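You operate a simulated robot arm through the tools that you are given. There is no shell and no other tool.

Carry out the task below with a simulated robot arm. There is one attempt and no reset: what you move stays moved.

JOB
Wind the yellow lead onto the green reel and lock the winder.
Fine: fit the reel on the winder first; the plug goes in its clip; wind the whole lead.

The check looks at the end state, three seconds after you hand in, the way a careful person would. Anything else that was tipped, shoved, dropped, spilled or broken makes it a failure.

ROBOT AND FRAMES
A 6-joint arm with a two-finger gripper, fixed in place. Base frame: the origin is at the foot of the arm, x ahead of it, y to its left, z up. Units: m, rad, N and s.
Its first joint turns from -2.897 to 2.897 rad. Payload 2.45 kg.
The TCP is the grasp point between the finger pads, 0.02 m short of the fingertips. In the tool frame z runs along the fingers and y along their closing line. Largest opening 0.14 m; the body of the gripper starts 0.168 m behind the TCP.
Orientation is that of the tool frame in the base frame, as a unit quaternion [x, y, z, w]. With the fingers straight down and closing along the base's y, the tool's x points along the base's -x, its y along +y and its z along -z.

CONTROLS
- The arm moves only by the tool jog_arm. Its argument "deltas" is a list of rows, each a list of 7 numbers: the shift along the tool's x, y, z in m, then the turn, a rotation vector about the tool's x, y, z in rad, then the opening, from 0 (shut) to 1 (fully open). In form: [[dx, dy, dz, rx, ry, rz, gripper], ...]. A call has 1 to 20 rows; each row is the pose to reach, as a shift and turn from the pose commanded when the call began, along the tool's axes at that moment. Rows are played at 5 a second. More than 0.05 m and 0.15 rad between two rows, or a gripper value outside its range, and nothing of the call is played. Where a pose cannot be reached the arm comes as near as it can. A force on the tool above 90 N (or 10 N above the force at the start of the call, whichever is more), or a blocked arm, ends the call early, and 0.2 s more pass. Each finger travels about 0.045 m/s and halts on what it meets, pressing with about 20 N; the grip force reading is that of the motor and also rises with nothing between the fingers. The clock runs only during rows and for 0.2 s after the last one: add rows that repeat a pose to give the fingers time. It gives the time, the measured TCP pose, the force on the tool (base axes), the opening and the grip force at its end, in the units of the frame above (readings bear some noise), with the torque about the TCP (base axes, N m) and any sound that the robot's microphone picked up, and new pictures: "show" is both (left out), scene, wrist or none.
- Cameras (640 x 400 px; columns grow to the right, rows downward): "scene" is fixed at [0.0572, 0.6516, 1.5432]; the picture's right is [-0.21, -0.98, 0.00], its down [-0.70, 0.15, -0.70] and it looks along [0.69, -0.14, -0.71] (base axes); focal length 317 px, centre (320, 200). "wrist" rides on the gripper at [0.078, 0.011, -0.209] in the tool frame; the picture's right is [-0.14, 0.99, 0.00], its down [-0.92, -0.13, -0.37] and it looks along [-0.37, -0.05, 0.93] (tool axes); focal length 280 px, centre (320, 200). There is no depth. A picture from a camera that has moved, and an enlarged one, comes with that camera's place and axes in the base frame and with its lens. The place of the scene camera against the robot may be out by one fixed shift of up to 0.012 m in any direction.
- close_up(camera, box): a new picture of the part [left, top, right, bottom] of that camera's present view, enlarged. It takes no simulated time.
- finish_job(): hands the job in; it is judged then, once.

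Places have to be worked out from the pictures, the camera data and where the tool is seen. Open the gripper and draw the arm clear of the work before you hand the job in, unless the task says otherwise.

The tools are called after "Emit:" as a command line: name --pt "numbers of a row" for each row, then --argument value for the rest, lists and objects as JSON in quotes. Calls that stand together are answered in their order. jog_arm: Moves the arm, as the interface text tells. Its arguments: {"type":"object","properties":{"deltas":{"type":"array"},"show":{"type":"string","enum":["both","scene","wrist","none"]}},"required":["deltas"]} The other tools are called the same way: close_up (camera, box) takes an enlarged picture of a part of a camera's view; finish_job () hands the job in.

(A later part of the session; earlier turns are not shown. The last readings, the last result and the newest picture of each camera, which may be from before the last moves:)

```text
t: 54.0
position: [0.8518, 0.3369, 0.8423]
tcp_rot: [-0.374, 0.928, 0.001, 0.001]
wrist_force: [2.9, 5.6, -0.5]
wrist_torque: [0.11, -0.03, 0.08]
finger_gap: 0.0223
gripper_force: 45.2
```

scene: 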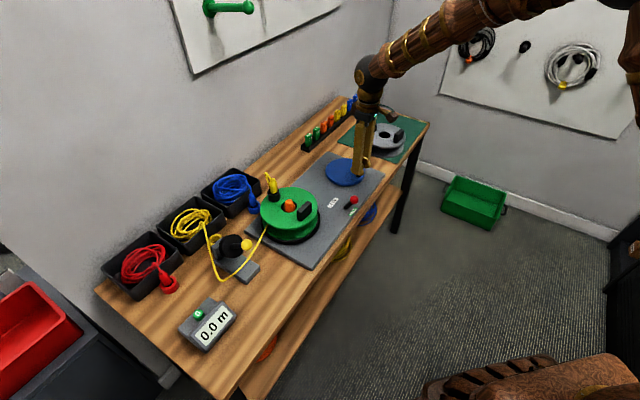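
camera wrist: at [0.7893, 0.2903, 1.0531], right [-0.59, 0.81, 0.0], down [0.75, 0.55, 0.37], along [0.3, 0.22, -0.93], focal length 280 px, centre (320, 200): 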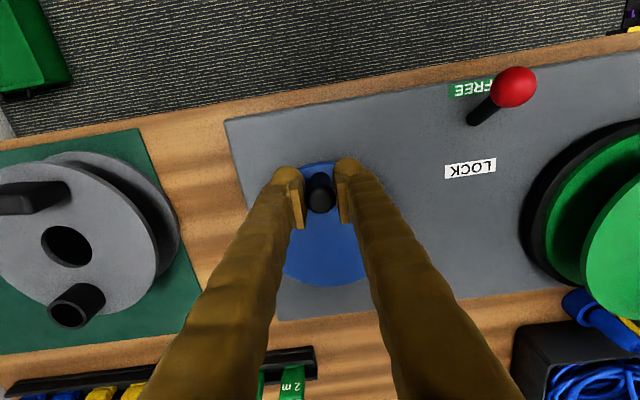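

The force is nearly gone, so the handle is truly at about (0.852, 0.337). I'll try turning the crank clockwise (seen from above) by about 20° along its arc.

Emit:
jog_arm --pt "-0.0002 0.0048 0 0 0 0 0" --pt "-0.0008 0.0095 0 0 0 0 0" --pt "-0.0019 0.0141 0 0 0 0 0" --pt "-0.0033 0.0187 0 0 0 0 0" --pt "-0.0033 0.0187 0 0 0 0 0"

Emit:
close_up --camera "scene" --box '[230, 110, 390, 260]'

```text
t: 54.6
position: [0.8523, 0.3362, 0.8434]
tcp_rot: [-0.372, 0.928, -0.002, 0.003]
wrist_force: [16.2, -7.7, -10.5]
wrist_torque: [0.02, 0.02, -0.05]
finger_gap: 0.022
gripper_force: 44.9
stopped in row 3: the force on the tool passed its limit at 94 N (the readings are from after the stop); the commanded pose is now the measured one
camera wrist: at [0.788, 0.2909, 1.0526], right [-0.58, 0.81, -0.01], down [0.75, 0.54, 0.37], along [0.3, 0.21, -0.93], focal length 280 px, centre (320, 200)
```

scene: 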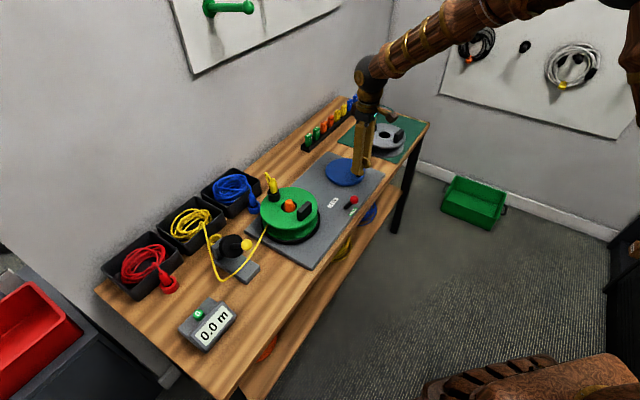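
wrist: 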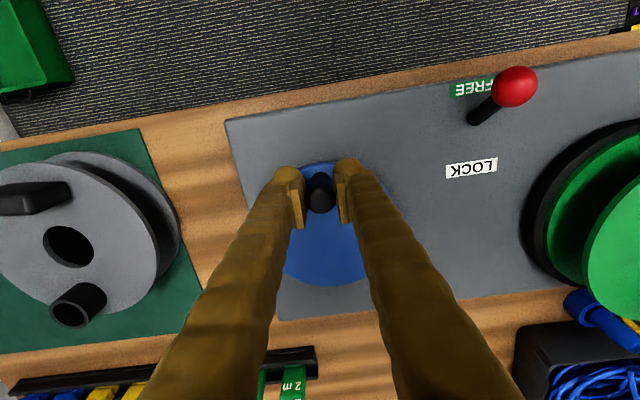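

```text
2.67 times, centred on (310, 185) of scene
camera zoom: at [0.0572, 0.6516, 1.5432], right [-0.21, -0.98, 0.0], down [-0.7, 0.15, -0.7], along [0.69, -0.14, -0.71], focal length 846 px, centre (347, 240)
```

zoom: 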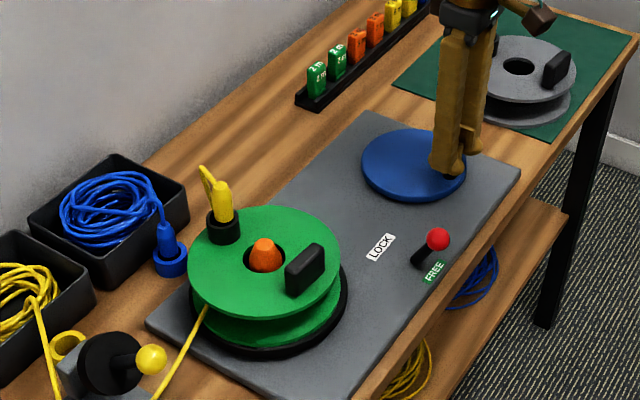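

Clockwise is blocked (94 N stop with no motion). I'll try counter-clockwise gently.

Emit:
jog_arm --pt "0 -0.0015 0 0 0 0 0" --pt "-0.0001 -0.003 0 0 0 0 0" --pt "-0.0002 -0.0045 0 0 0 0 0" --pt "-0.0002 -0.0045 0 0 0 0 0" --show "none"

```text
t: 55.6
position: [0.8544, 0.334, 0.8422]
tcp_rot: [-0.372, 0.928, -0.002, 0.003]
wrist_force: [4.4, 9.3, -25.9]
wrist_torque: [-0.01, -0.02, 0.14]
finger_gap: 0.0218
gripper_force: 45.1
```

Counter-clockwise moves freely, so the winder has a one-way ratchet. I'll turn about 30° counter-clockwise, correcting the small height error, and watch the meter and reel.

Emit:
jog_arm --pt "-0.0003 -0.0025 0.0008 -0.003 0.002 0 0" --pt "-0.0008 -0.0066 0.0015 -0.006 0.004 0 0" --pt "-0.0026 -0.0141 0.0015 -0.006 0.004 0 0" --pt "-0.0055 -0.0212 0.0015 -0.006 0.004 0 0" --pt "-0.0093 -0.0278 0.0015 -0.006 0.004 0 0" --pt "-0.0093 -0.0278 0.0015 -0.006 0.004 0 0"

Emit:
close_up --camera "scene" --box '[230, 110, 390, 260]'

Emit:
close_up --camera "scene" --box '[150, 260, 270, 360]'

```text
t: 57.0
position: [0.8819, 0.3213, 0.8412]
tcp_rot: [-0.371, 0.929, 0.0, 0.0]
wrist_force: [13.4, -1.2, -32.1]
wrist_torque: [0.23, -0.2, -0.69]
finger_gap: 0.0211
gripper_force: 45.6
camera wrist: at [0.8191, 0.2742, 1.0515], right [-0.58, 0.81, 0.0], down [0.75, 0.54, 0.37], along [0.3, 0.22, -0.93], focal length 280 px, centre (320, 200)
```

scene: 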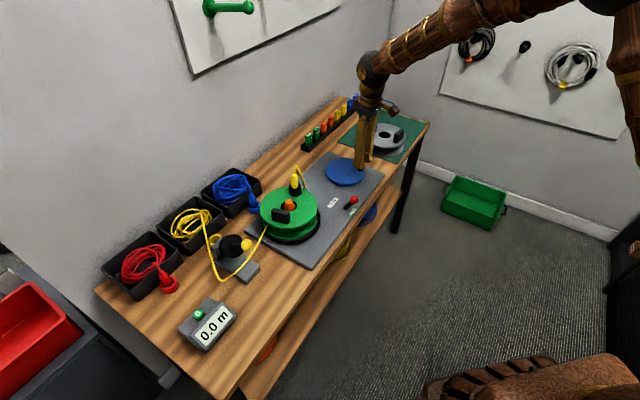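
wrist: 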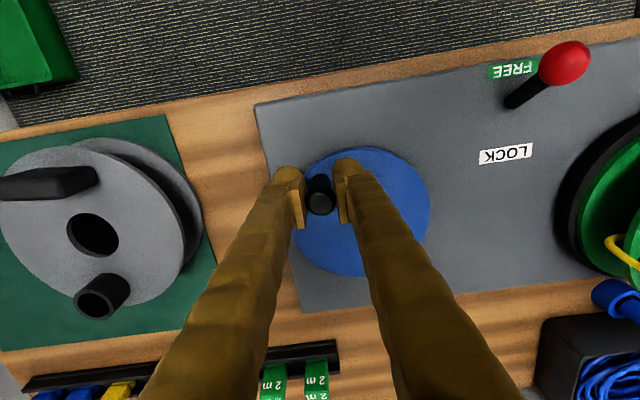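

```text
2.67 times, centred on (310, 185) of scene
camera zoom: at [0.0572, 0.6516, 1.5432], right [-0.21, -0.98, 0.0], down [-0.7, 0.15, -0.7], along [0.69, -0.14, -0.71], focal length 846 px, centre (347, 240)
```

zoom: 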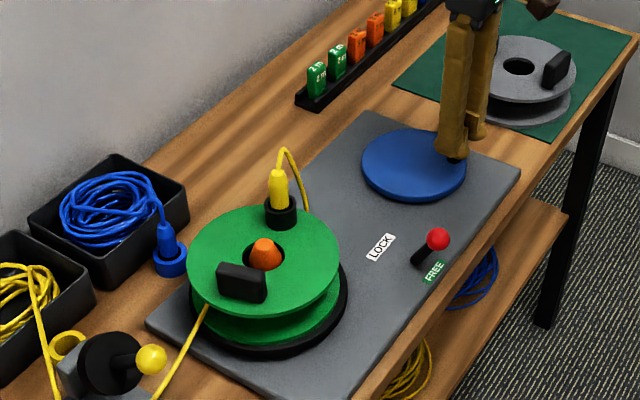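

```text
4.00 times, centred on (210, 310) of scene
camera zoom: at [0.0572, 0.6516, 1.5432], right [-0.21, -0.98, 0.0], down [-0.7, 0.15, -0.7], along [0.69, -0.14, -0.71], focal length 1270 px, centre (760, -240)
```

zoom: 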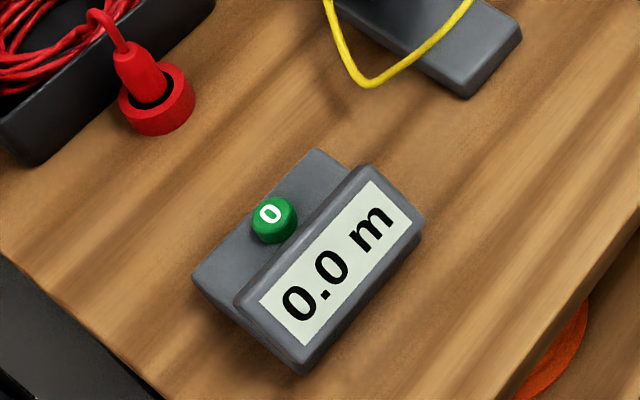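

The reel turned clockwise as the crank went counter-clockwise (roughly double the crank angle), which pulls the lead onto the hub. In-plane force is modest; I'll continue to 90° while easing the tool down 2 mm.

Emit:
jog_arm --pt "-0.0066 -0.0069 0.001 0 0 0 0" --pt "-0.018 -0.0156 0.002 0 0 0 0" --pt "-0.0313 -0.0211 0.002 0 0 0 0" --pt "-0.0455 -0.023 0.002 0 0 0 0" --pt "-0.0455 -0.023 0.002 0 0 0 0" --show "scene"

```text
t: 58.2
position: [0.9306, 0.3355, 0.8402]
tcp_rot: [-0.372, 0.928, -0.001, -0.001]
wrist_force: [0.2, 11.5, -7.2]
wrist_torque: [0.25, -0.16, -0.43]
finger_gap: 0.0207
gripper_force: 45.3
```

scene: 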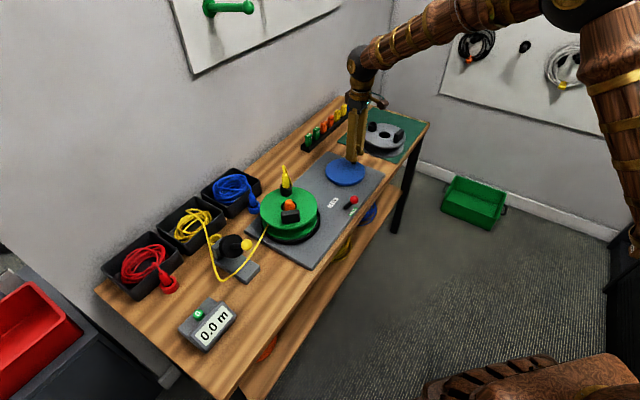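

Emit:
close_up --camera "scene" --box '[230, 110, 390, 260]'

Emit:
close_up --camera "wrist" --box '[220, 90, 420, 280]'

Emit:
close_up --camera "scene" --box '[180, 290, 240, 350]'

```text
2.67 times, centred on (310, 185) of scene
camera zoom: at [0.0572, 0.6516, 1.5432], right [-0.21, -0.98, 0.0], down [-0.7, 0.15, -0.7], along [0.69, -0.14, -0.71], focal length 846 px, centre (347, 240)
```

zoom: 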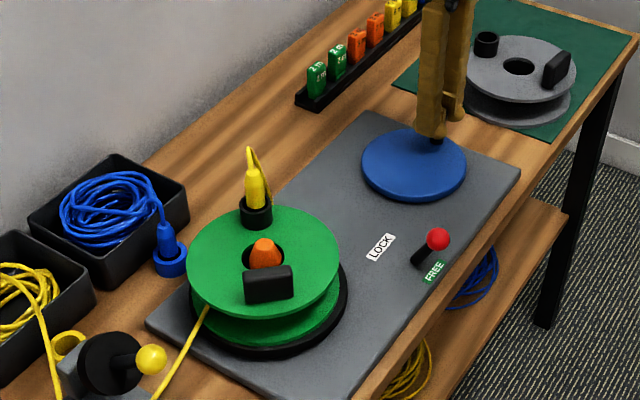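

```text
2.11 times, centred on (320, 185) of wrist
camera zoom: at [0.8666, 0.2898, 1.0502], right [-0.58, 0.81, 0.0], down [0.75, 0.54, 0.37], along [0.3, 0.22, -0.93], focal length 590 px, centre (320, 232)
```

zoom: 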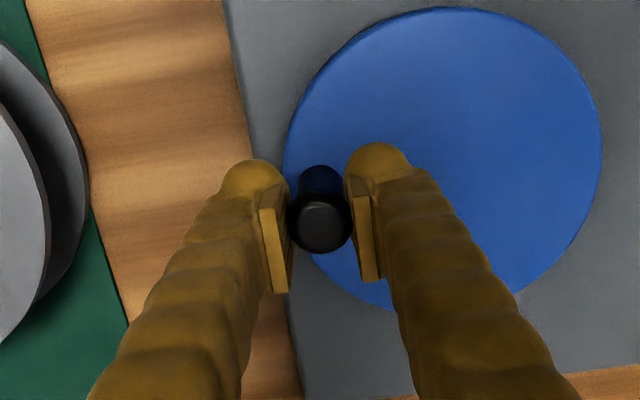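

```text
6.67 times, centred on (210, 320) of scene
camera zoom: at [0.0572, 0.6516, 1.5432], right [-0.21, -0.98, 0.0], down [-0.7, 0.15, -0.7], along [0.69, -0.14, -0.71], focal length 2116 px, centre (1053, -600)
```

zoom: 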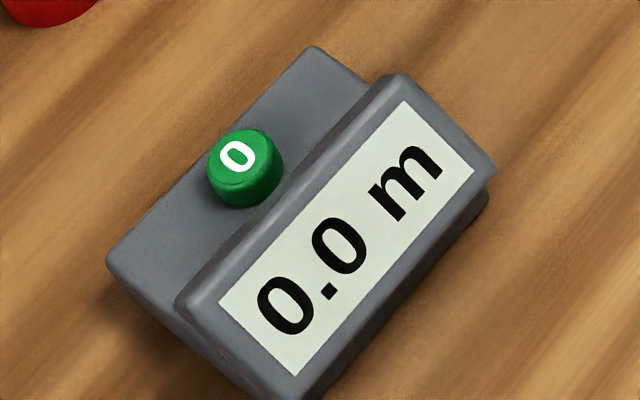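

The reel's position after this move doesn't match a simple ratio, and the meter still shows 0.0 m. I'll hold still briefly and see whether the reel is moving by itself.

Emit:
jog_arm --pt "0 0 0 0 0 0 0" --pt "0 0 0 0 0 0 0" --show "none"

Emit:
close_up --camera "scene" --box '[230, 150, 350, 260]'

```text
t: 58.8
position: [0.9294, 0.336, 0.8407]
tcp_rot: [-0.373, 0.928, 0.0, 0.0]
wrist_force: [0.7, 15.2, 0.4]
wrist_torque: [0.27, -0.21, -0.46]
finger_gap: 0.0206
gripper_force: 44.6
```

```text
3.64 times, centred on (290, 205) of scene
camera zoom: at [0.0572, 0.6516, 1.5432], right [-0.21, -0.98, 0.0], down [-0.7, 0.15, -0.7], along [0.69, -0.14, -0.71], focal length 1154 px, centre (429, 182)
```

zoom: 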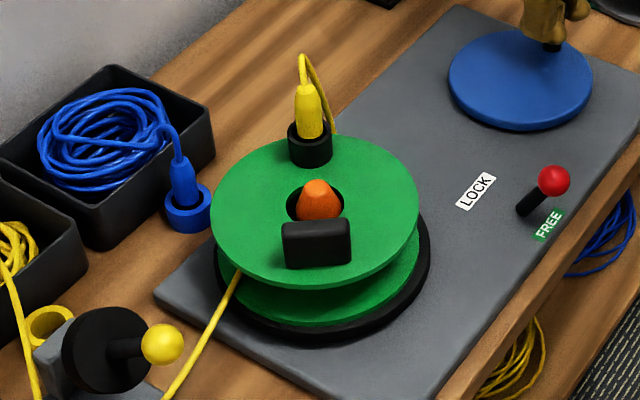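

The reel is still. I'll make a small 15° crank step and look at how the reel responds.

Emit:
jog_arm --pt "-0.0072 0.001 0 0 0 0 0" --pt "-0.0142 0.0024 0 0 0 0 0" --pt "-0.0142 0.0024 0 0 0 0 0" --show "none"

Emit:
close_up --camera "scene" --box '[230, 150, 350, 260]'

```text
t: 59.6
position: [0.9395, 0.3457, 0.8379]
tcp_rot: [-0.372, 0.928, 0.0, 0.0]
wrist_force: [20.9, -12.4, 1.6]
wrist_torque: [-0.02, -0.11, -0.04]
finger_gap: 0.0207
gripper_force: 44.7
```

```text
3.64 times, centred on (290, 205) of scene
camera zoom: at [0.0572, 0.6516, 1.5432], right [-0.21, -0.98, 0.0], down [-0.7, 0.15, -0.7], along [0.69, -0.14, -0.71], focal length 1154 px, centre (429, 182)
```

zoom: 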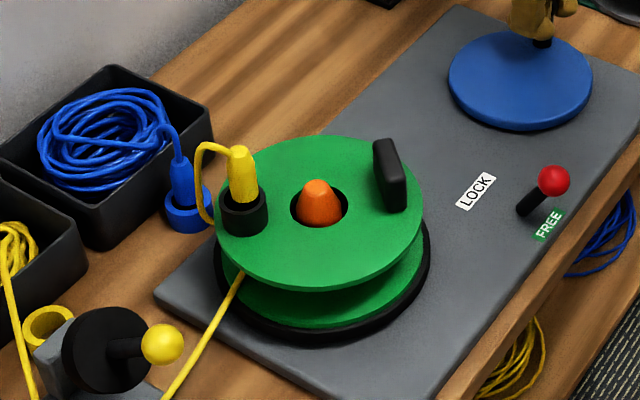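

A 15° crank step turned the reel a lot, so there's a step-up drive. I'll check the meter, the hub, and the tray for signs of winding.

Emit:
close_up --camera "scene" --box '[160, 200, 260, 360]'

Emit:
close_up --camera "scene" --box '[250, 180, 330, 250]'

Emit:
close_up --camera "wrist" --box '[0, 0, 640, 400]'

```text
2.50 times, centred on (210, 280) of scene
camera zoom: at [0.0572, 0.6516, 1.5432], right [-0.21, -0.98, 0.0], down [-0.7, 0.15, -0.7], along [0.69, -0.14, -0.71], focal length 794 px, centre (595, 0)
```

zoom: 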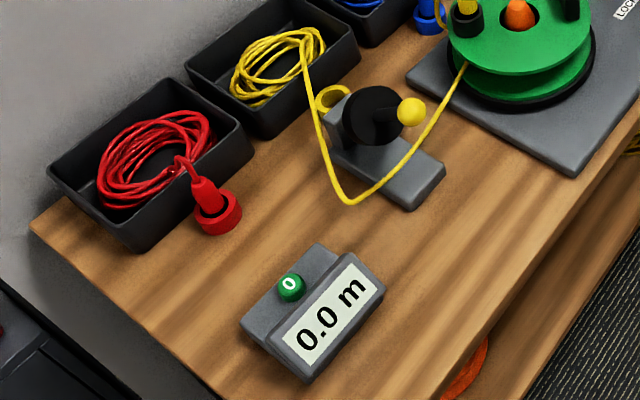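

```text
5.71 times, centred on (290, 215) of scene
camera zoom: at [0.0572, 0.6516, 1.5432], right [-0.21, -0.98, 0.0], down [-0.7, 0.15, -0.7], along [0.69, -0.14, -0.71], focal length 1814 px, centre (491, 114)
```

zoom: 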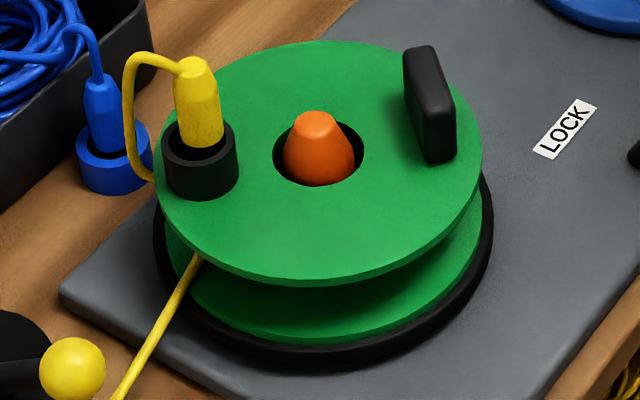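

```text
1.00 times, centred on (320, 200) of wrist (not enlarged: the box is as wide or as high as the picture)
camera zoom: at [0.8759, 0.2997, 1.0494], right [-0.58, 0.81, 0.0], down [0.75, 0.54, 0.37], along [0.3, 0.22, -0.93], focal length 280 px, centre (320, 200)
```

zoom: 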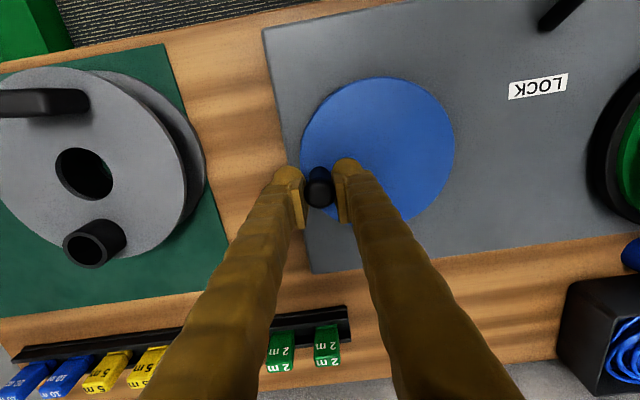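

No visible winding yet and the meter reads 0.0 m. I'll make a very small 3° step to tell unambiguously which way the reel turns.

Emit:
jog_arm --pt "-0.0015 -0.0002 0 0 0 0 0" --pt "-0.0029 -0.0004 0 0 0 0 0" --pt "-0.0029 -0.0004 0 0 0 0 0" --show "none"

Emit:
close_up --camera "scene" --box '[250, 180, 330, 250]'

```text
t: 60.4
position: [0.9403, 0.3488, 0.839]
tcp_rot: [-0.372, 0.928, 0.0, 0.0]
wrist_force: [13.2, -19.4, 3.1]
wrist_torque: [-0.25, 0.16, 0.38]
finger_gap: 0.0204
gripper_force: 45.3
```

```text
5.71 times, centred on (290, 215) of scene
camera zoom: at [0.0572, 0.6516, 1.5432], right [-0.21, -0.98, 0.0], down [-0.7, 0.15, -0.7], along [0.69, -0.14, -0.71], focal length 1814 px, centre (491, 114)
```

zoom: 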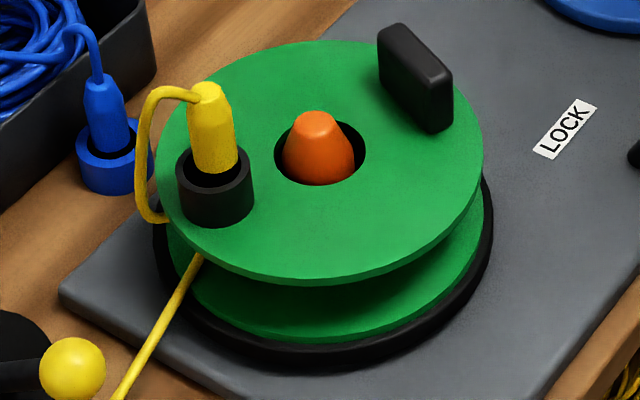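

The reel turns counter-clockwise at about six times the crank. I'll look closely at the lead path and the coil in the tray for any change.

Emit:
close_up --camera "scene" --box '[150, 190, 280, 300]'

```text
3.64 times, centred on (215, 245) of scene
camera zoom: at [0.0572, 0.6516, 1.5432], right [-0.21, -0.98, 0.0], down [-0.7, 0.15, -0.7], along [0.69, -0.14, -0.71], focal length 1154 px, centre (702, 36)
```

zoom: 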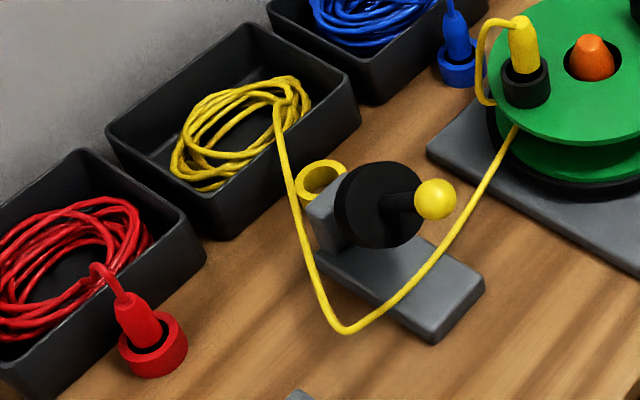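

The coil in the yellow tray has clearly shrunk, so winding is working. I'll keep turning the crank counter-clockwise, to 180°, watching forces.

Emit:
jog_arm --pt "-0.0107 0.0039 0 0 0 0 0" --pt "-0.0221 0.0128 0 0 0 0 0" --pt "-0.031 0.0242 0 0 0 0 0" --pt "-0.0365 0.0376 0 0 0 0 0" --pt "-0.0384 0.052 0 0 0 0 0" --pt "-0.0384 0.052 0 0 0 0 0"

Emit:
close_up --camera "scene" --box '[150, 170, 340, 350]'

```text
t: 61.1
position: [0.9529, 0.3757, 0.8409]
tcp_rot: [-0.371, 0.929, -0.001, 0.004]
wrist_force: [5.8, 14.9, -8.0]
wrist_torque: [0.46, -0.47, -0.62]
finger_gap: 0.021
gripper_force: 44.8
stopped in row 3: the force on the tool passed its limit at 104 N (the readings are from after the stop); the commanded pose is now the measured one
camera wrist: at [0.8882, 0.3311, 1.0491], right [-0.58, 0.81, 0.0], down [0.75, 0.54, 0.38], along [0.31, 0.22, -0.93], focal length 280 px, centre (320, 200)
```

scene: 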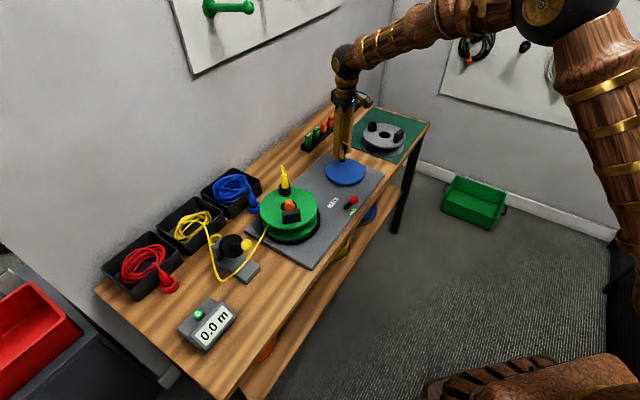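
wrist: 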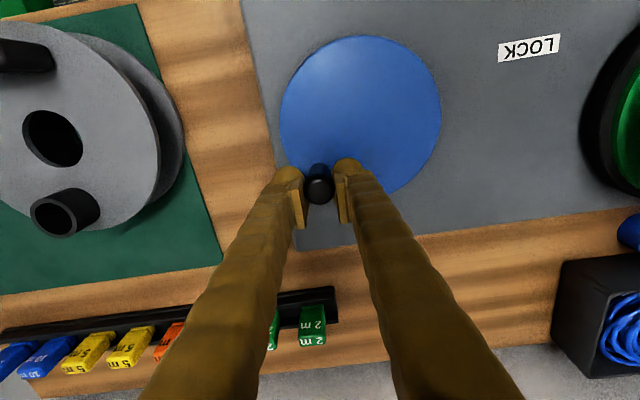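

```text
2.22 times, centred on (245, 260) of scene
camera zoom: at [0.0572, 0.6516, 1.5432], right [-0.21, -0.98, 0.0], down [-0.7, 0.15, -0.7], along [0.69, -0.14, -0.71], focal length 705 px, centre (487, 67)
```

zoom: 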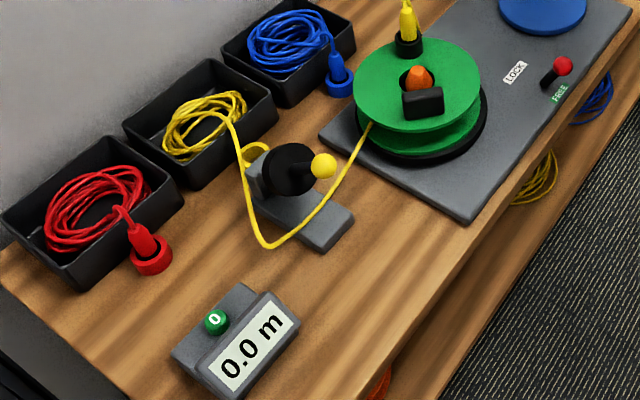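

The run was too fast: the crank lagged, the pads slid about 9 mm along the handle, and the force limit stopped it. I'll open slightly, recentre on the handle, level the small tilt, and look.

Emit:
jog_arm --pt "0 0 0 0 0 0 0.2" --pt "0 0 0 0 0 0 0.3" --pt "0.004 0.0 0 -0.0024 0.0033 -0.003 0.3" --pt "0.009 0.0 0 -0.0048 0.0066 -0.006 0.3" --pt "0.009 0.0 0 -0.0048 0.0066 -0.006 0.3" --show "none"

Emit:
close_up --camera "wrist" --box '[220, 20, 460, 250]'

Emit:
close_up --camera "scene" --box '[230, 110, 390, 260]'

```text
t: 62.3
position: [0.9465, 0.3698, 0.8394]
tcp_rot: [-0.373, 0.928, 0.0, -0.001]
wrist_force: [-0.2, 0.0, 0.3]
wrist_torque: [-0.01, 0.03, 0.03]
finger_gap: 0.0419
gripper_force: 0.1
```

```text
1.74 times, centred on (340, 135) of wrist
camera zoom: at [0.8837, 0.3231, 1.05], right [-0.59, 0.81, 0.0], down [0.75, 0.55, 0.37], along [0.3, 0.22, -0.93], focal length 488 px, centre (285, 313)
```

zoom: 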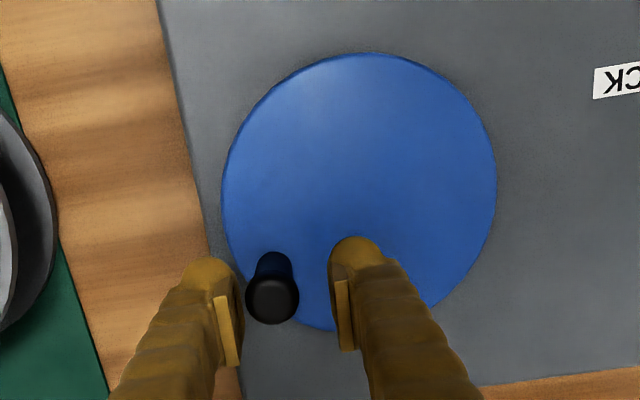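

```text
2.67 times, centred on (310, 185) of scene
camera zoom: at [0.0572, 0.6516, 1.5432], right [-0.21, -0.98, 0.0], down [-0.7, 0.15, -0.7], along [0.69, -0.14, -0.71], focal length 846 px, centre (347, 240)
```

zoom: 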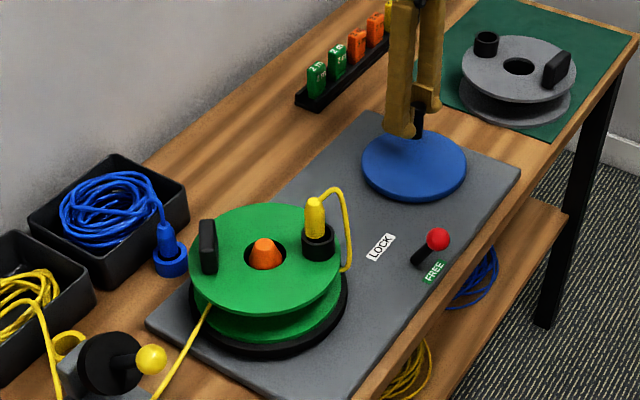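

Best estimate now: crank centre (0.8885, 0.3738), radius 0.0555, handle at about 121°. For a positive drive, I'll turn the gripper so it closes tangentially to the crank circle and then rotate the tool along with the handle. First I recentre and yaw 59° around the handle with the fingers open.

Emit:
jog_arm --pt "0.005 -0.0025 0 0 0 0.1 0.35" --pt "0.0107 -0.005 0 0 0 0.24 0.35" --pt "0.0107 -0.005 0 0 0 0.38 0.35" --pt "0.0107 -0.005 0 0 0 0.52 0.35" --pt "0.0107 -0.005 0 0 0 0.66 0.35" --pt "0.0107 -0.005 0 0 0 0.8 0.35" --pt "0.0107 -0.005 0 0 0 0.93 0.35" --pt "0.0107 -0.005 0 0 0 1.03 0.35" --pt "0.0107 -0.005 0 0 0 1.03 0.35" --show "wrist"

Emit:
close_up --camera "wrist" --box '[220, 60, 460, 260]'

Emit:
close_up --camera "scene" --box '[230, 110, 390, 260]'

```text
t: 64.3
position: [0.9423, 0.3584, 0.8399]
tcp_rot: [0.132, 0.991, -0.001, 0.0]
wrist_force: [-0.5, 0.4, 0.6]
wrist_torque: [-0.01, 0.01, 0.01]
finger_gap: 0.049
gripper_force: 0.0
camera wrist: at [0.8707, 0.3898, 1.0497], right [0.39, 0.92, 0.0], down [0.86, -0.36, 0.37], along [0.34, -0.15, -0.93], focal length 280 px, centre (320, 200)
```

wrist: 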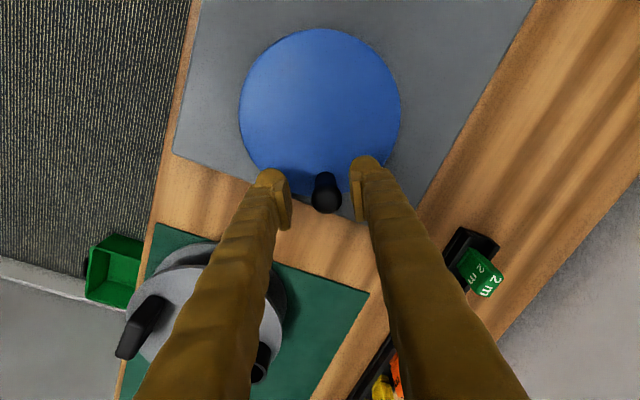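

```text
2.00 times, centred on (340, 160) of wrist
camera zoom: at [0.8707, 0.3898, 1.0497], right [0.39, 0.92, 0.0], down [0.86, -0.36, 0.37], along [0.34, -0.15, -0.93], focal length 561 px, centre (280, 280)
```

zoom: 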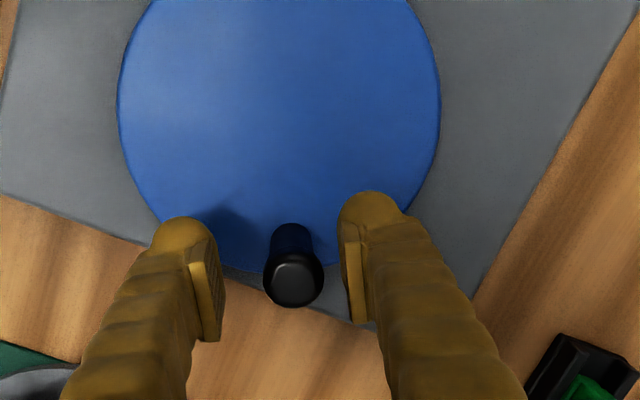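

```text
2.67 times, centred on (310, 185) of scene
camera zoom: at [0.0572, 0.6516, 1.5432], right [-0.21, -0.98, 0.0], down [-0.7, 0.15, -0.7], along [0.69, -0.14, -0.71], focal length 846 px, centre (347, 240)
```

zoom: 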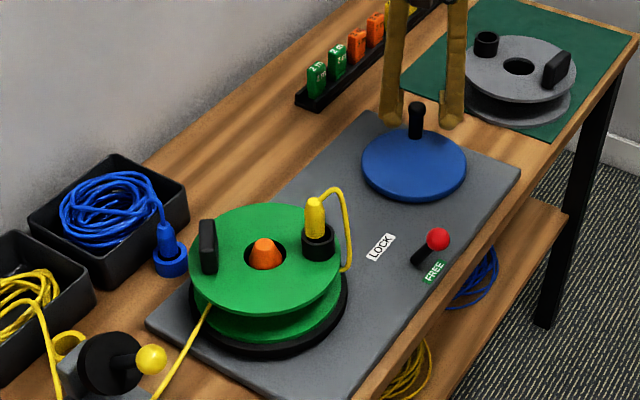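

The gripper now closes tangentially. The handle is about 5 mm off in each axis; I'll shift onto it and close.

Emit:
jog_arm --pt "0.004 0.005 0 0 0 0 0.35" --pt "0.004 0.005 0 0 0 0 0.25" --pt "0.004 0.005 0 0 0 0 0.18" --pt "0.004 0.005 0 0 0 0 0.1" --pt "0.004 0.005 0 0 0 0 0.0" --pt "0.004 0.005 0 0 0 0 0.0" --show "wrist"

```text
t: 65.7
position: [0.9388, 0.3649, 0.8408]
tcp_rot: [0.132, 0.991, -0.001, 0.0]
wrist_force: [0.1, -2.9, -1.0]
wrist_torque: [-0.01, -0.02, 0.11]
finger_gap: 0.0208
gripper_force: 45.7
camera wrist: at [0.8681, 0.3958, 1.0504], right [0.39, 0.92, 0.0], down [0.86, -0.36, 0.37], along [0.34, -0.14, -0.93], focal length 280 px, centre (320, 200)
```

wrist: 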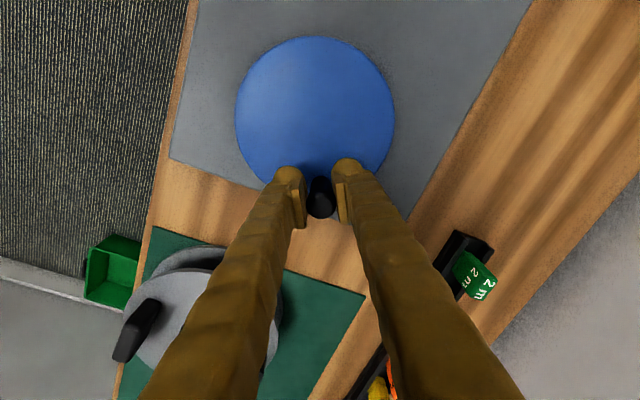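

Gripped with almost no side load. I'll turn the crank 60° counter-clockwise slowly (30°/s), rotating the tool with it.

Emit:
jog_arm --pt "0.0003 0.0056 0 0 0 -0.1047 0" --pt "0.0012 0.0112 0 0 0 -0.2094 0" --pt "0.0026 0.0167 0 0 0 -0.3142 0" --pt "0.0047 0.022 0 0 0 -0.4189 0" --pt "0.0072 0.027 0 0 0 -0.5236 0" --pt "0.0103 0.0317 0 0 0 -0.6283 0" --pt "0.0139 0.0361 0 0 0 -0.733 0" --pt "0.0179 0.0401 0 0 0 -0.8378 0" --pt "0.0223 0.0437 0 0 0 -0.9425 0" --pt "0.027 0.0468 0 0 0 -1.0472 0" --pt "0.027 0.0468 0 0 0 -1.0472 0"

Emit:
close_up --camera "scene" --box '[150, 130, 390, 350]'

Emit:
close_up --camera "wrist" --box '[220, 60, 460, 260]'

```text
t: 68.1
position: [0.9244, 0.4165, 0.8398]
tcp_rot: [-0.383, 0.924, -0.001, -0.002]
wrist_force: [-26.2, -23.2, 5.3]
wrist_torque: [-0.13, 0.32, -0.24]
finger_gap: 0.021
gripper_force: 45.1
camera wrist: at [0.8639, 0.3685, 1.0502], right [-0.6, 0.8, 0.0], down [0.74, 0.56, 0.37], along [0.29, 0.22, -0.93], focal length 280 px, centre (320, 200)
```

scene: 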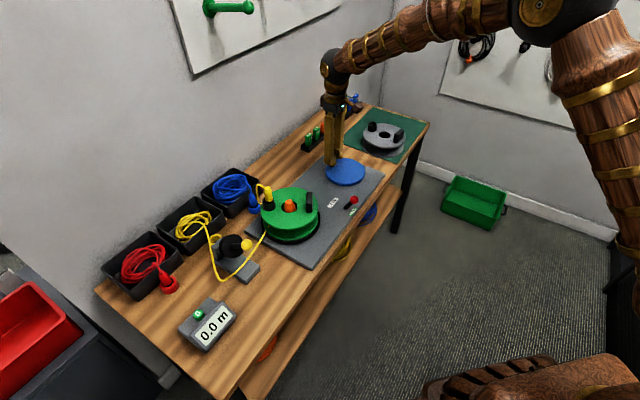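
wrist: 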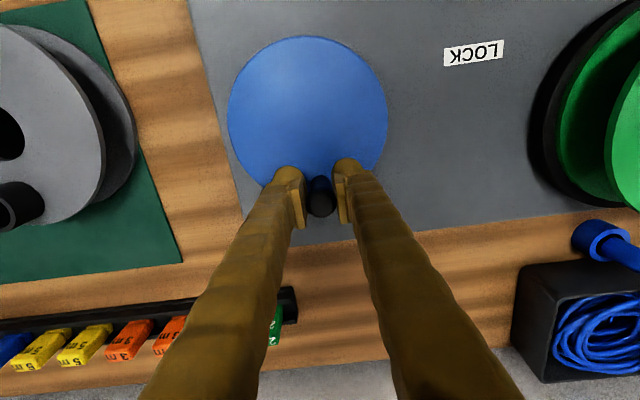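

```text
1.82 times, centred on (270, 240) of scene
camera zoom: at [0.0572, 0.6516, 1.5432], right [-0.21, -0.98, 0.0], down [-0.7, 0.15, -0.7], along [0.69, -0.14, -0.71], focal length 577 px, centre (411, 127)
```

zoom: 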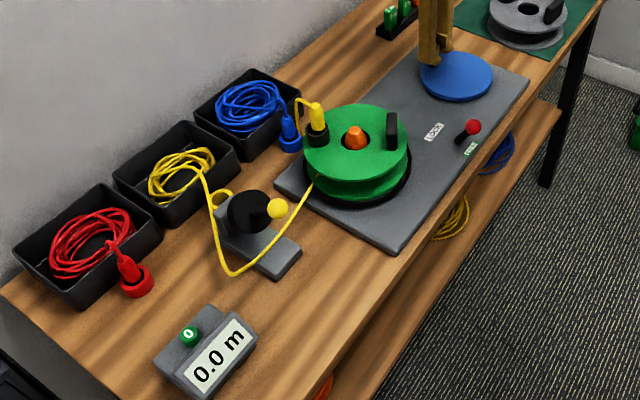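

```text
2.00 times, centred on (340, 160) of wrist
camera zoom: at [0.8639, 0.3685, 1.0502], right [-0.6, 0.8, 0.0], down [0.74, 0.56, 0.37], along [0.29, 0.22, -0.93], focal length 561 px, centre (280, 280)
```

zoom: 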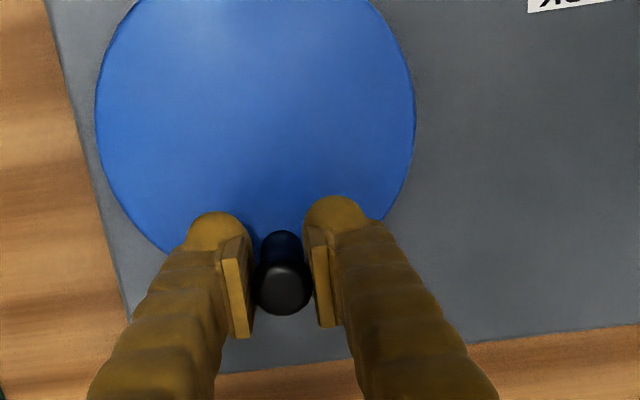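

That worked cleanly: the handle is now at about 180° and the reel turned. I'll compare the coil in the tray before continuing.

Emit:
close_up --camera "scene" --box '[150, 190, 280, 300]'

Emit:
close_up --camera "scene" --box '[250, 180, 330, 250]'

```text
3.64 times, centred on (215, 245) of scene
camera zoom: at [0.0572, 0.6516, 1.5432], right [-0.21, -0.98, 0.0], down [-0.7, 0.15, -0.7], along [0.69, -0.14, -0.71], focal length 1154 px, centre (702, 36)
```

zoom: 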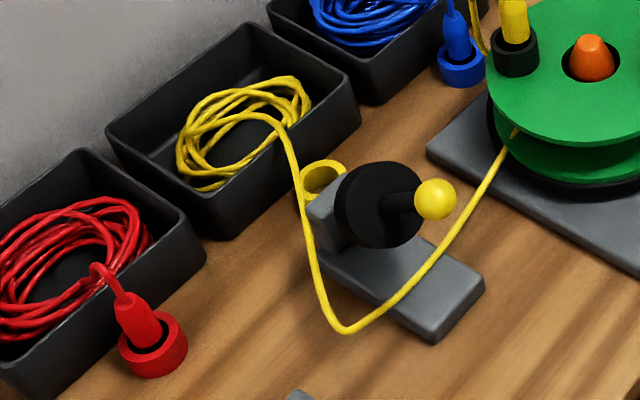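

```text
5.71 times, centred on (290, 215) of scene
camera zoom: at [0.0572, 0.6516, 1.5432], right [-0.21, -0.98, 0.0], down [-0.7, 0.15, -0.7], along [0.69, -0.14, -0.71], focal length 1814 px, centre (491, 114)
```

zoom: 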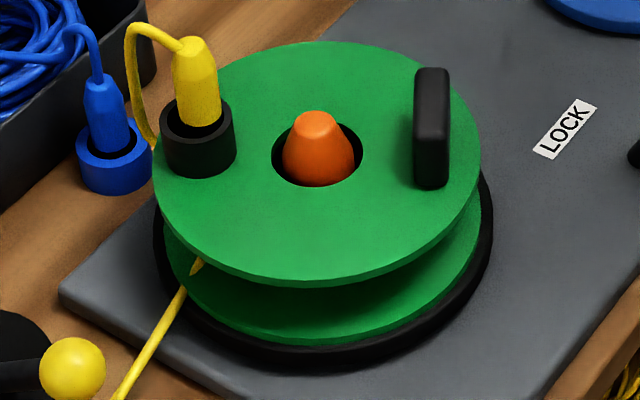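

The coil keeps paying out, so winding continues. I'll turn another 90° with a 1.5 mm inward correction.

Emit:
jog_arm --pt "0.0008 0.0055 0 0 0 -0.1047 0" --pt "0.0022 0.011 0 0 0 -0.2094 0" --pt "0.0041 0.0164 0 0 0 -0.3142 0" --pt "0.0061 0.0216 0 0 0 -0.4189 0" --pt "0.0086 0.0265 0 0 0 -0.5236 0" --pt "0.0116 0.0312 0 0 0 -0.6283 0" --pt "0.0151 0.0355 0 0 0 -0.733 0" --pt "0.019 0.0394 0 0 0 -0.8378 0" --pt "0.0233 0.0429 0 0 0 -0.9425 0" --pt "0.028 0.0459 0 0 0 -1.0472 0" --pt "0.0329 0.0484 0 0 0 -1.1519 0" --pt "0.0381 0.0504 0 0 0 -1.2566 0" --pt "0.0435 0.0518 0 0 0 -1.3614 0" --pt "0.049 0.0527 0 0 0 -1.4661 0" --pt "0.0545 0.053 0 0 0 -1.5708 0" --pt "0.0545 0.053 0 0 0 -1.5708 0"

Emit:
close_up --camera "wrist" --box '[220, 60, 460, 260]'

Emit:
close_up --camera "scene" --box '[150, 130, 390, 350]'

```text
t: 71.5
position: [0.8511, 0.4165, 0.8403]
tcp_rot: [0.924, -0.383, 0.0, 0.0]
wrist_force: [21.0, -18.4, -2.9]
wrist_torque: [-0.03, -0.07, -0.01]
finger_gap: 0.0207
gripper_force: 45.0
camera wrist: at [0.8988, 0.3529, 1.0503], right [-0.8, -0.6, 0.0], down [-0.56, 0.74, 0.37], along [-0.22, 0.29, -0.93], focal length 280 px, centre (320, 200)
```

scene: 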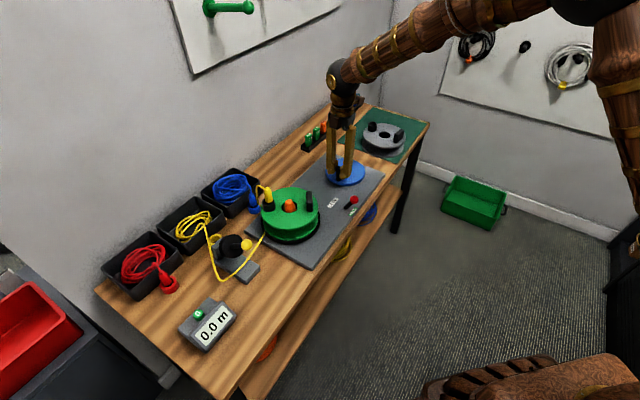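
wrist: 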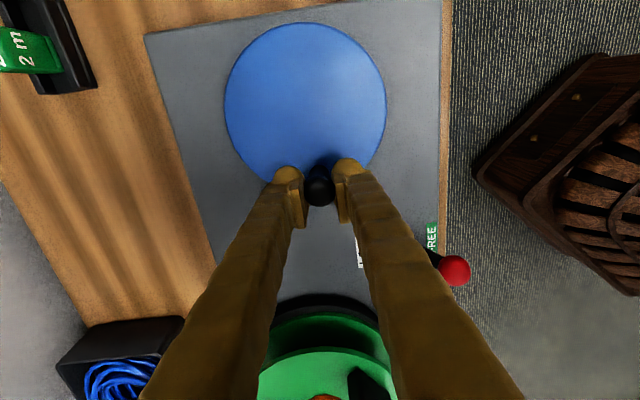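

```text
2.00 times, centred on (340, 160) of wrist
camera zoom: at [0.8988, 0.3529, 1.0503], right [-0.8, -0.6, 0.0], down [-0.56, 0.74, 0.37], along [-0.22, 0.29, -0.93], focal length 561 px, centre (280, 280)
```

zoom: 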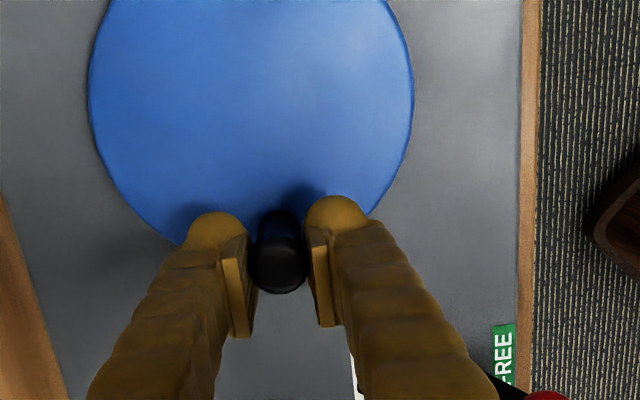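

```text
1.82 times, centred on (270, 240) of scene
camera zoom: at [0.0572, 0.6516, 1.5432], right [-0.21, -0.98, 0.0], down [-0.7, 0.15, -0.7], along [0.69, -0.14, -0.71], focal length 577 px, centre (411, 127)
```

zoom: 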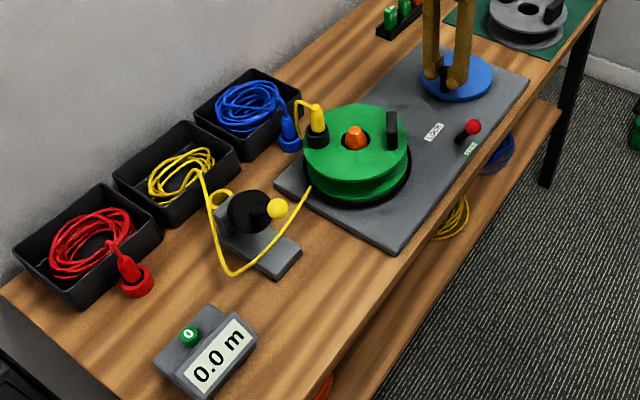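

Excellent: fitting the gripped positions gives crank centre (0.8877, 0.379) and radius ≈0.051, more accurate than before. I'll now try driving a quarter turn with fixed tool orientation on this better circle, to save regrasping.

Emit:
jog_arm --pt "0.0009 0.0067 0 0 0 0 0" --pt "0.0027 0.0132 0 0 0 0 0" --pt "0.0049 0.0195 0 0 0 0 0" --pt "0.0078 0.0255 0 0 0 0 0" --pt "0.0115 0.031 0 0 0 0 0" --pt "0.0159 0.0361 0 0 0 0 0" --pt "0.021 0.0405 0 0 0 0 0" --pt "0.0265 0.0442 0 0 0 0 0" --pt "0.0325 0.0471 0 0 0 0 0" --pt "0.0388 0.0493 0 0 0 0 0" --pt "0.0453 0.0506 0 0 0 0 0" --pt "0.052 0.051 0 0 0 0 0" --pt "0.052 0.051 0 0 0 0 0"

Emit:
close_up --camera "wrist" --box '[220, 60, 460, 260]'

Emit:
close_up --camera "scene" --box '[150, 130, 390, 350]'

```text
t: 74.3
position: [0.8519, 0.3432, 0.84]
tcp_rot: [0.923, -0.384, 0.001, -0.001]
wrist_force: [46.8, 48.8, -22.5]
wrist_torque: [0.39, 0.22, 0.47]
finger_gap: 0.021
gripper_force: 45.0
camera wrist: at [0.9002, 0.2801, 1.0503], right [-0.8, -0.6, 0.0], down [-0.56, 0.74, 0.37], along [-0.22, 0.29, -0.93], focal length 280 px, centre (320, 200)
```

scene: 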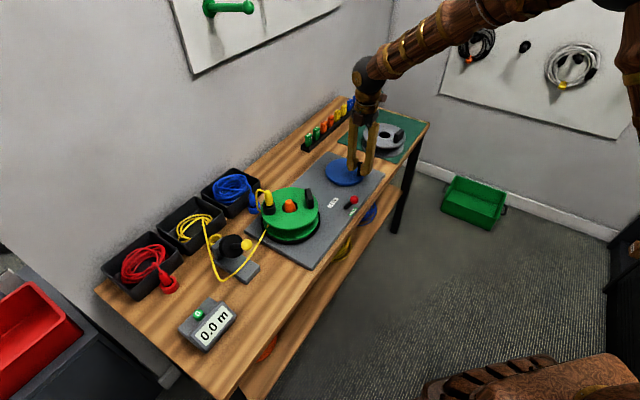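
wrist: 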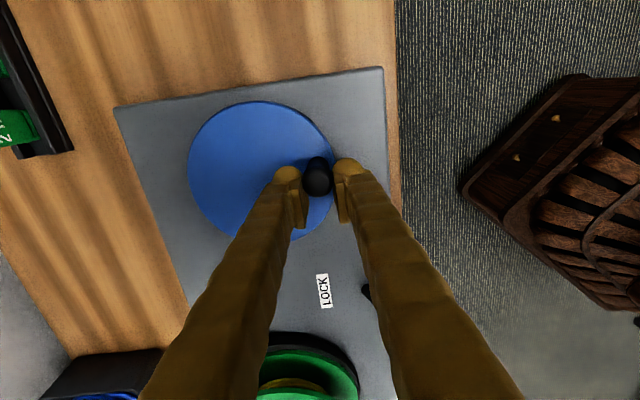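

```text
2.00 times, centred on (340, 160) of wrist
camera zoom: at [0.9002, 0.2801, 1.0503], right [-0.8, -0.6, 0.0], down [-0.56, 0.74, 0.37], along [-0.22, 0.29, -0.93], focal length 561 px, centre (280, 280)
```

zoom: 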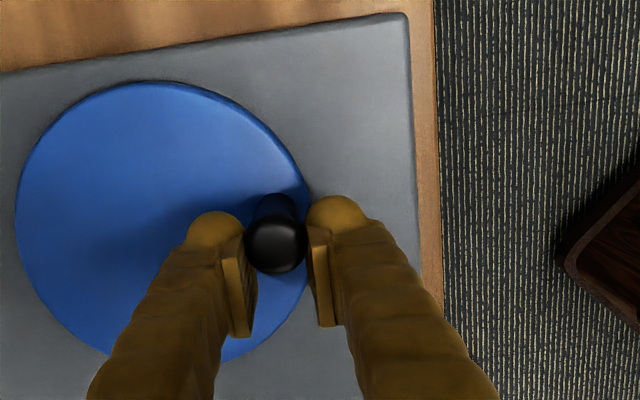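

```text
1.82 times, centred on (270, 240) of scene
camera zoom: at [0.0572, 0.6516, 1.5432], right [-0.21, -0.98, 0.0], down [-0.7, 0.15, -0.7], along [0.69, -0.14, -0.71], focal length 577 px, centre (411, 127)
```

zoom: 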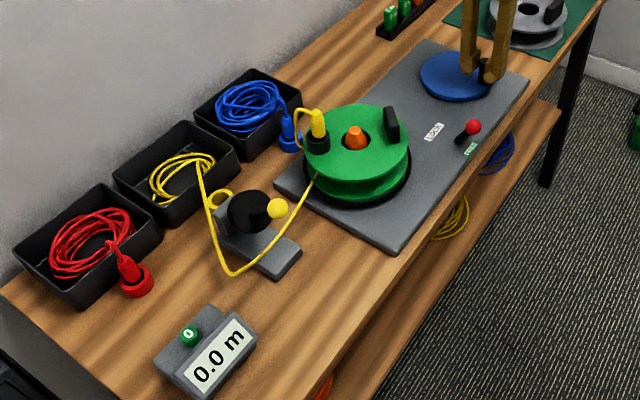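

The crank completed a full turn, but it coasts (flywheel effect), so the handle ran about 18 mm ahead within the pads. I'll check the tray and hub to see how much lead remains before regripping.

Emit:
close_up --camera "scene" --box '[150, 190, 280, 300]'

Emit:
close_up --camera "scene" --box '[250, 180, 330, 250]'

Emit:
close_up --camera "wrist" --box '[200, 240, 420, 400]'

```text
3.64 times, centred on (215, 245) of scene
camera zoom: at [0.0572, 0.6516, 1.5432], right [-0.21, -0.98, 0.0], down [-0.7, 0.15, -0.7], along [0.69, -0.14, -0.71], focal length 1154 px, centre (702, 36)
```

zoom: 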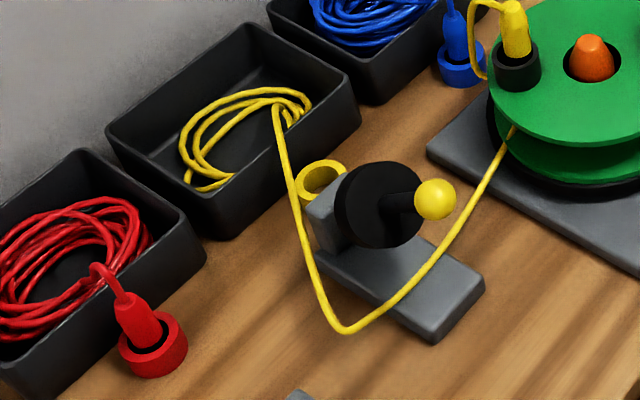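

```text
5.71 times, centred on (290, 215) of scene
camera zoom: at [0.0572, 0.6516, 1.5432], right [-0.21, -0.98, 0.0], down [-0.7, 0.15, -0.7], along [0.69, -0.14, -0.71], focal length 1814 px, centre (491, 114)
```

zoom: 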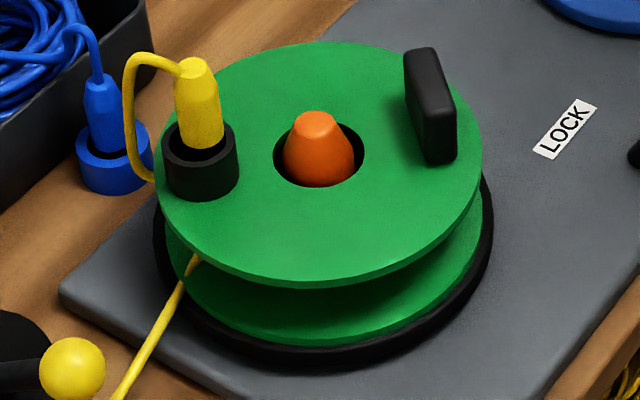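

```text
2.50 times, centred on (310, 320) of wrist
camera zoom: at [0.9002, 0.2801, 1.0503], right [-0.8, -0.6, 0.0], down [-0.56, 0.74, 0.37], along [-0.22, 0.29, -0.93], focal length 701 px, centre (345, -100)
```

zoom: 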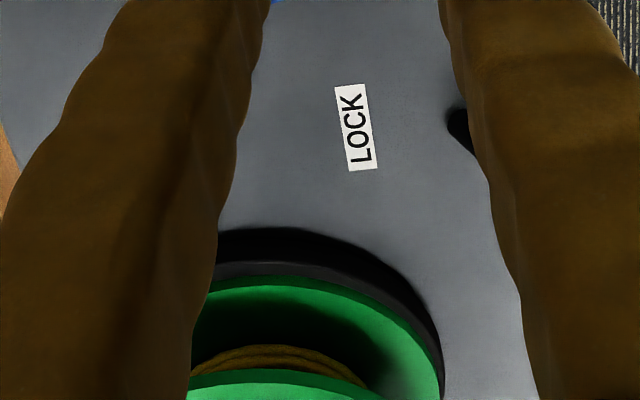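

The lead is visibly wound on the hub and only about three strands remain in the tray. I'll open, move onto the handle (18 mm along tool x), and turn the gripper so it again closes tangentially.

Emit:
jog_arm --pt "0 -0.003 0 0 0 0 0.15" --pt "0.0 -0.003 0 0 0 0 0.3" --pt "0.009 0.0 0 0 0 0.0 0.35" --pt "0.0185 0.001 0 0 0 0.13 0.35" --pt "0.0185 0.001 0 0 0 0.27 0.35" --pt "0.0185 0.001 0 0 0 0.41 0.35" --pt "0.0185 0.001 0 0 0 0.55 0.35" --pt "0.0185 0.001 0 0 0 0.69 0.35" --pt "0.0185 0.001 0 0 0 0.83 0.35" --pt "0.0185 0.001 0 0 0 0.97 0.35" --pt "0.0185 0.001 0 0 0 1.11 0.35" --pt "0.0185 0.001 0 0 0 1.225 0.35" --pt "0.0185 0.001 0 0 0 1.225 0.35" --show "wrist"

Emit:
close_up --camera "wrist" --box '[220, 60, 460, 260]'

```text
t: 77.1
position: [0.8616, 0.3288, 0.8398]
tcp_rot: [-0.535, 0.845, 0.0, -0.001]
wrist_force: [0.7, 1.0, -0.5]
wrist_torque: [0.0, 0.0, -0.01]
finger_gap: 0.0489
gripper_force: 0.0
camera wrist: at [0.8206, 0.2629, 1.0504], right [-0.84, 0.55, 0.0], down [0.51, 0.78, 0.37], along [0.2, 0.31, -0.93], focal length 280 px, centre (320, 200)
```

wrist: 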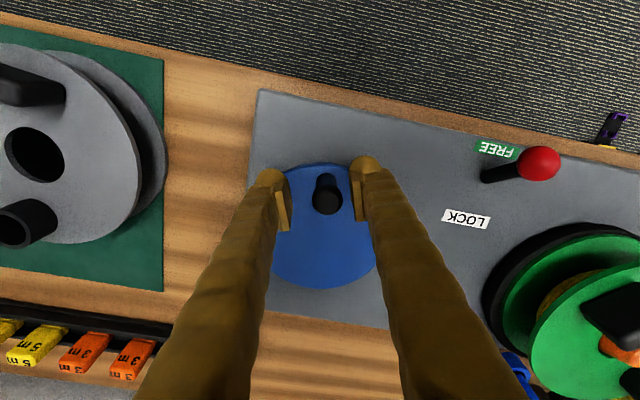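

```text
2.00 times, centred on (340, 160) of wrist
camera zoom: at [0.8206, 0.2629, 1.0504], right [-0.84, 0.55, 0.0], down [0.51, 0.78, 0.37], along [0.2, 0.31, -0.93], focal length 561 px, centre (280, 280)
```

zoom: 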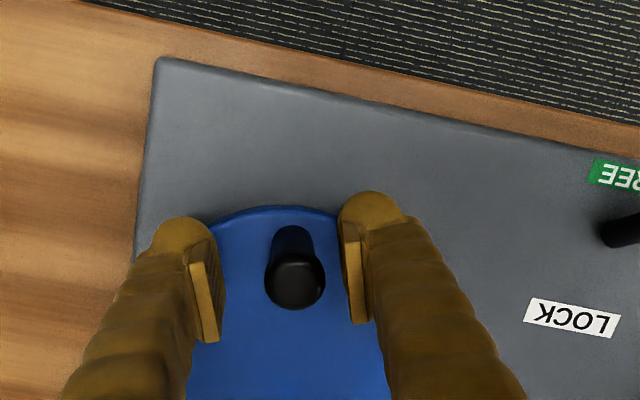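

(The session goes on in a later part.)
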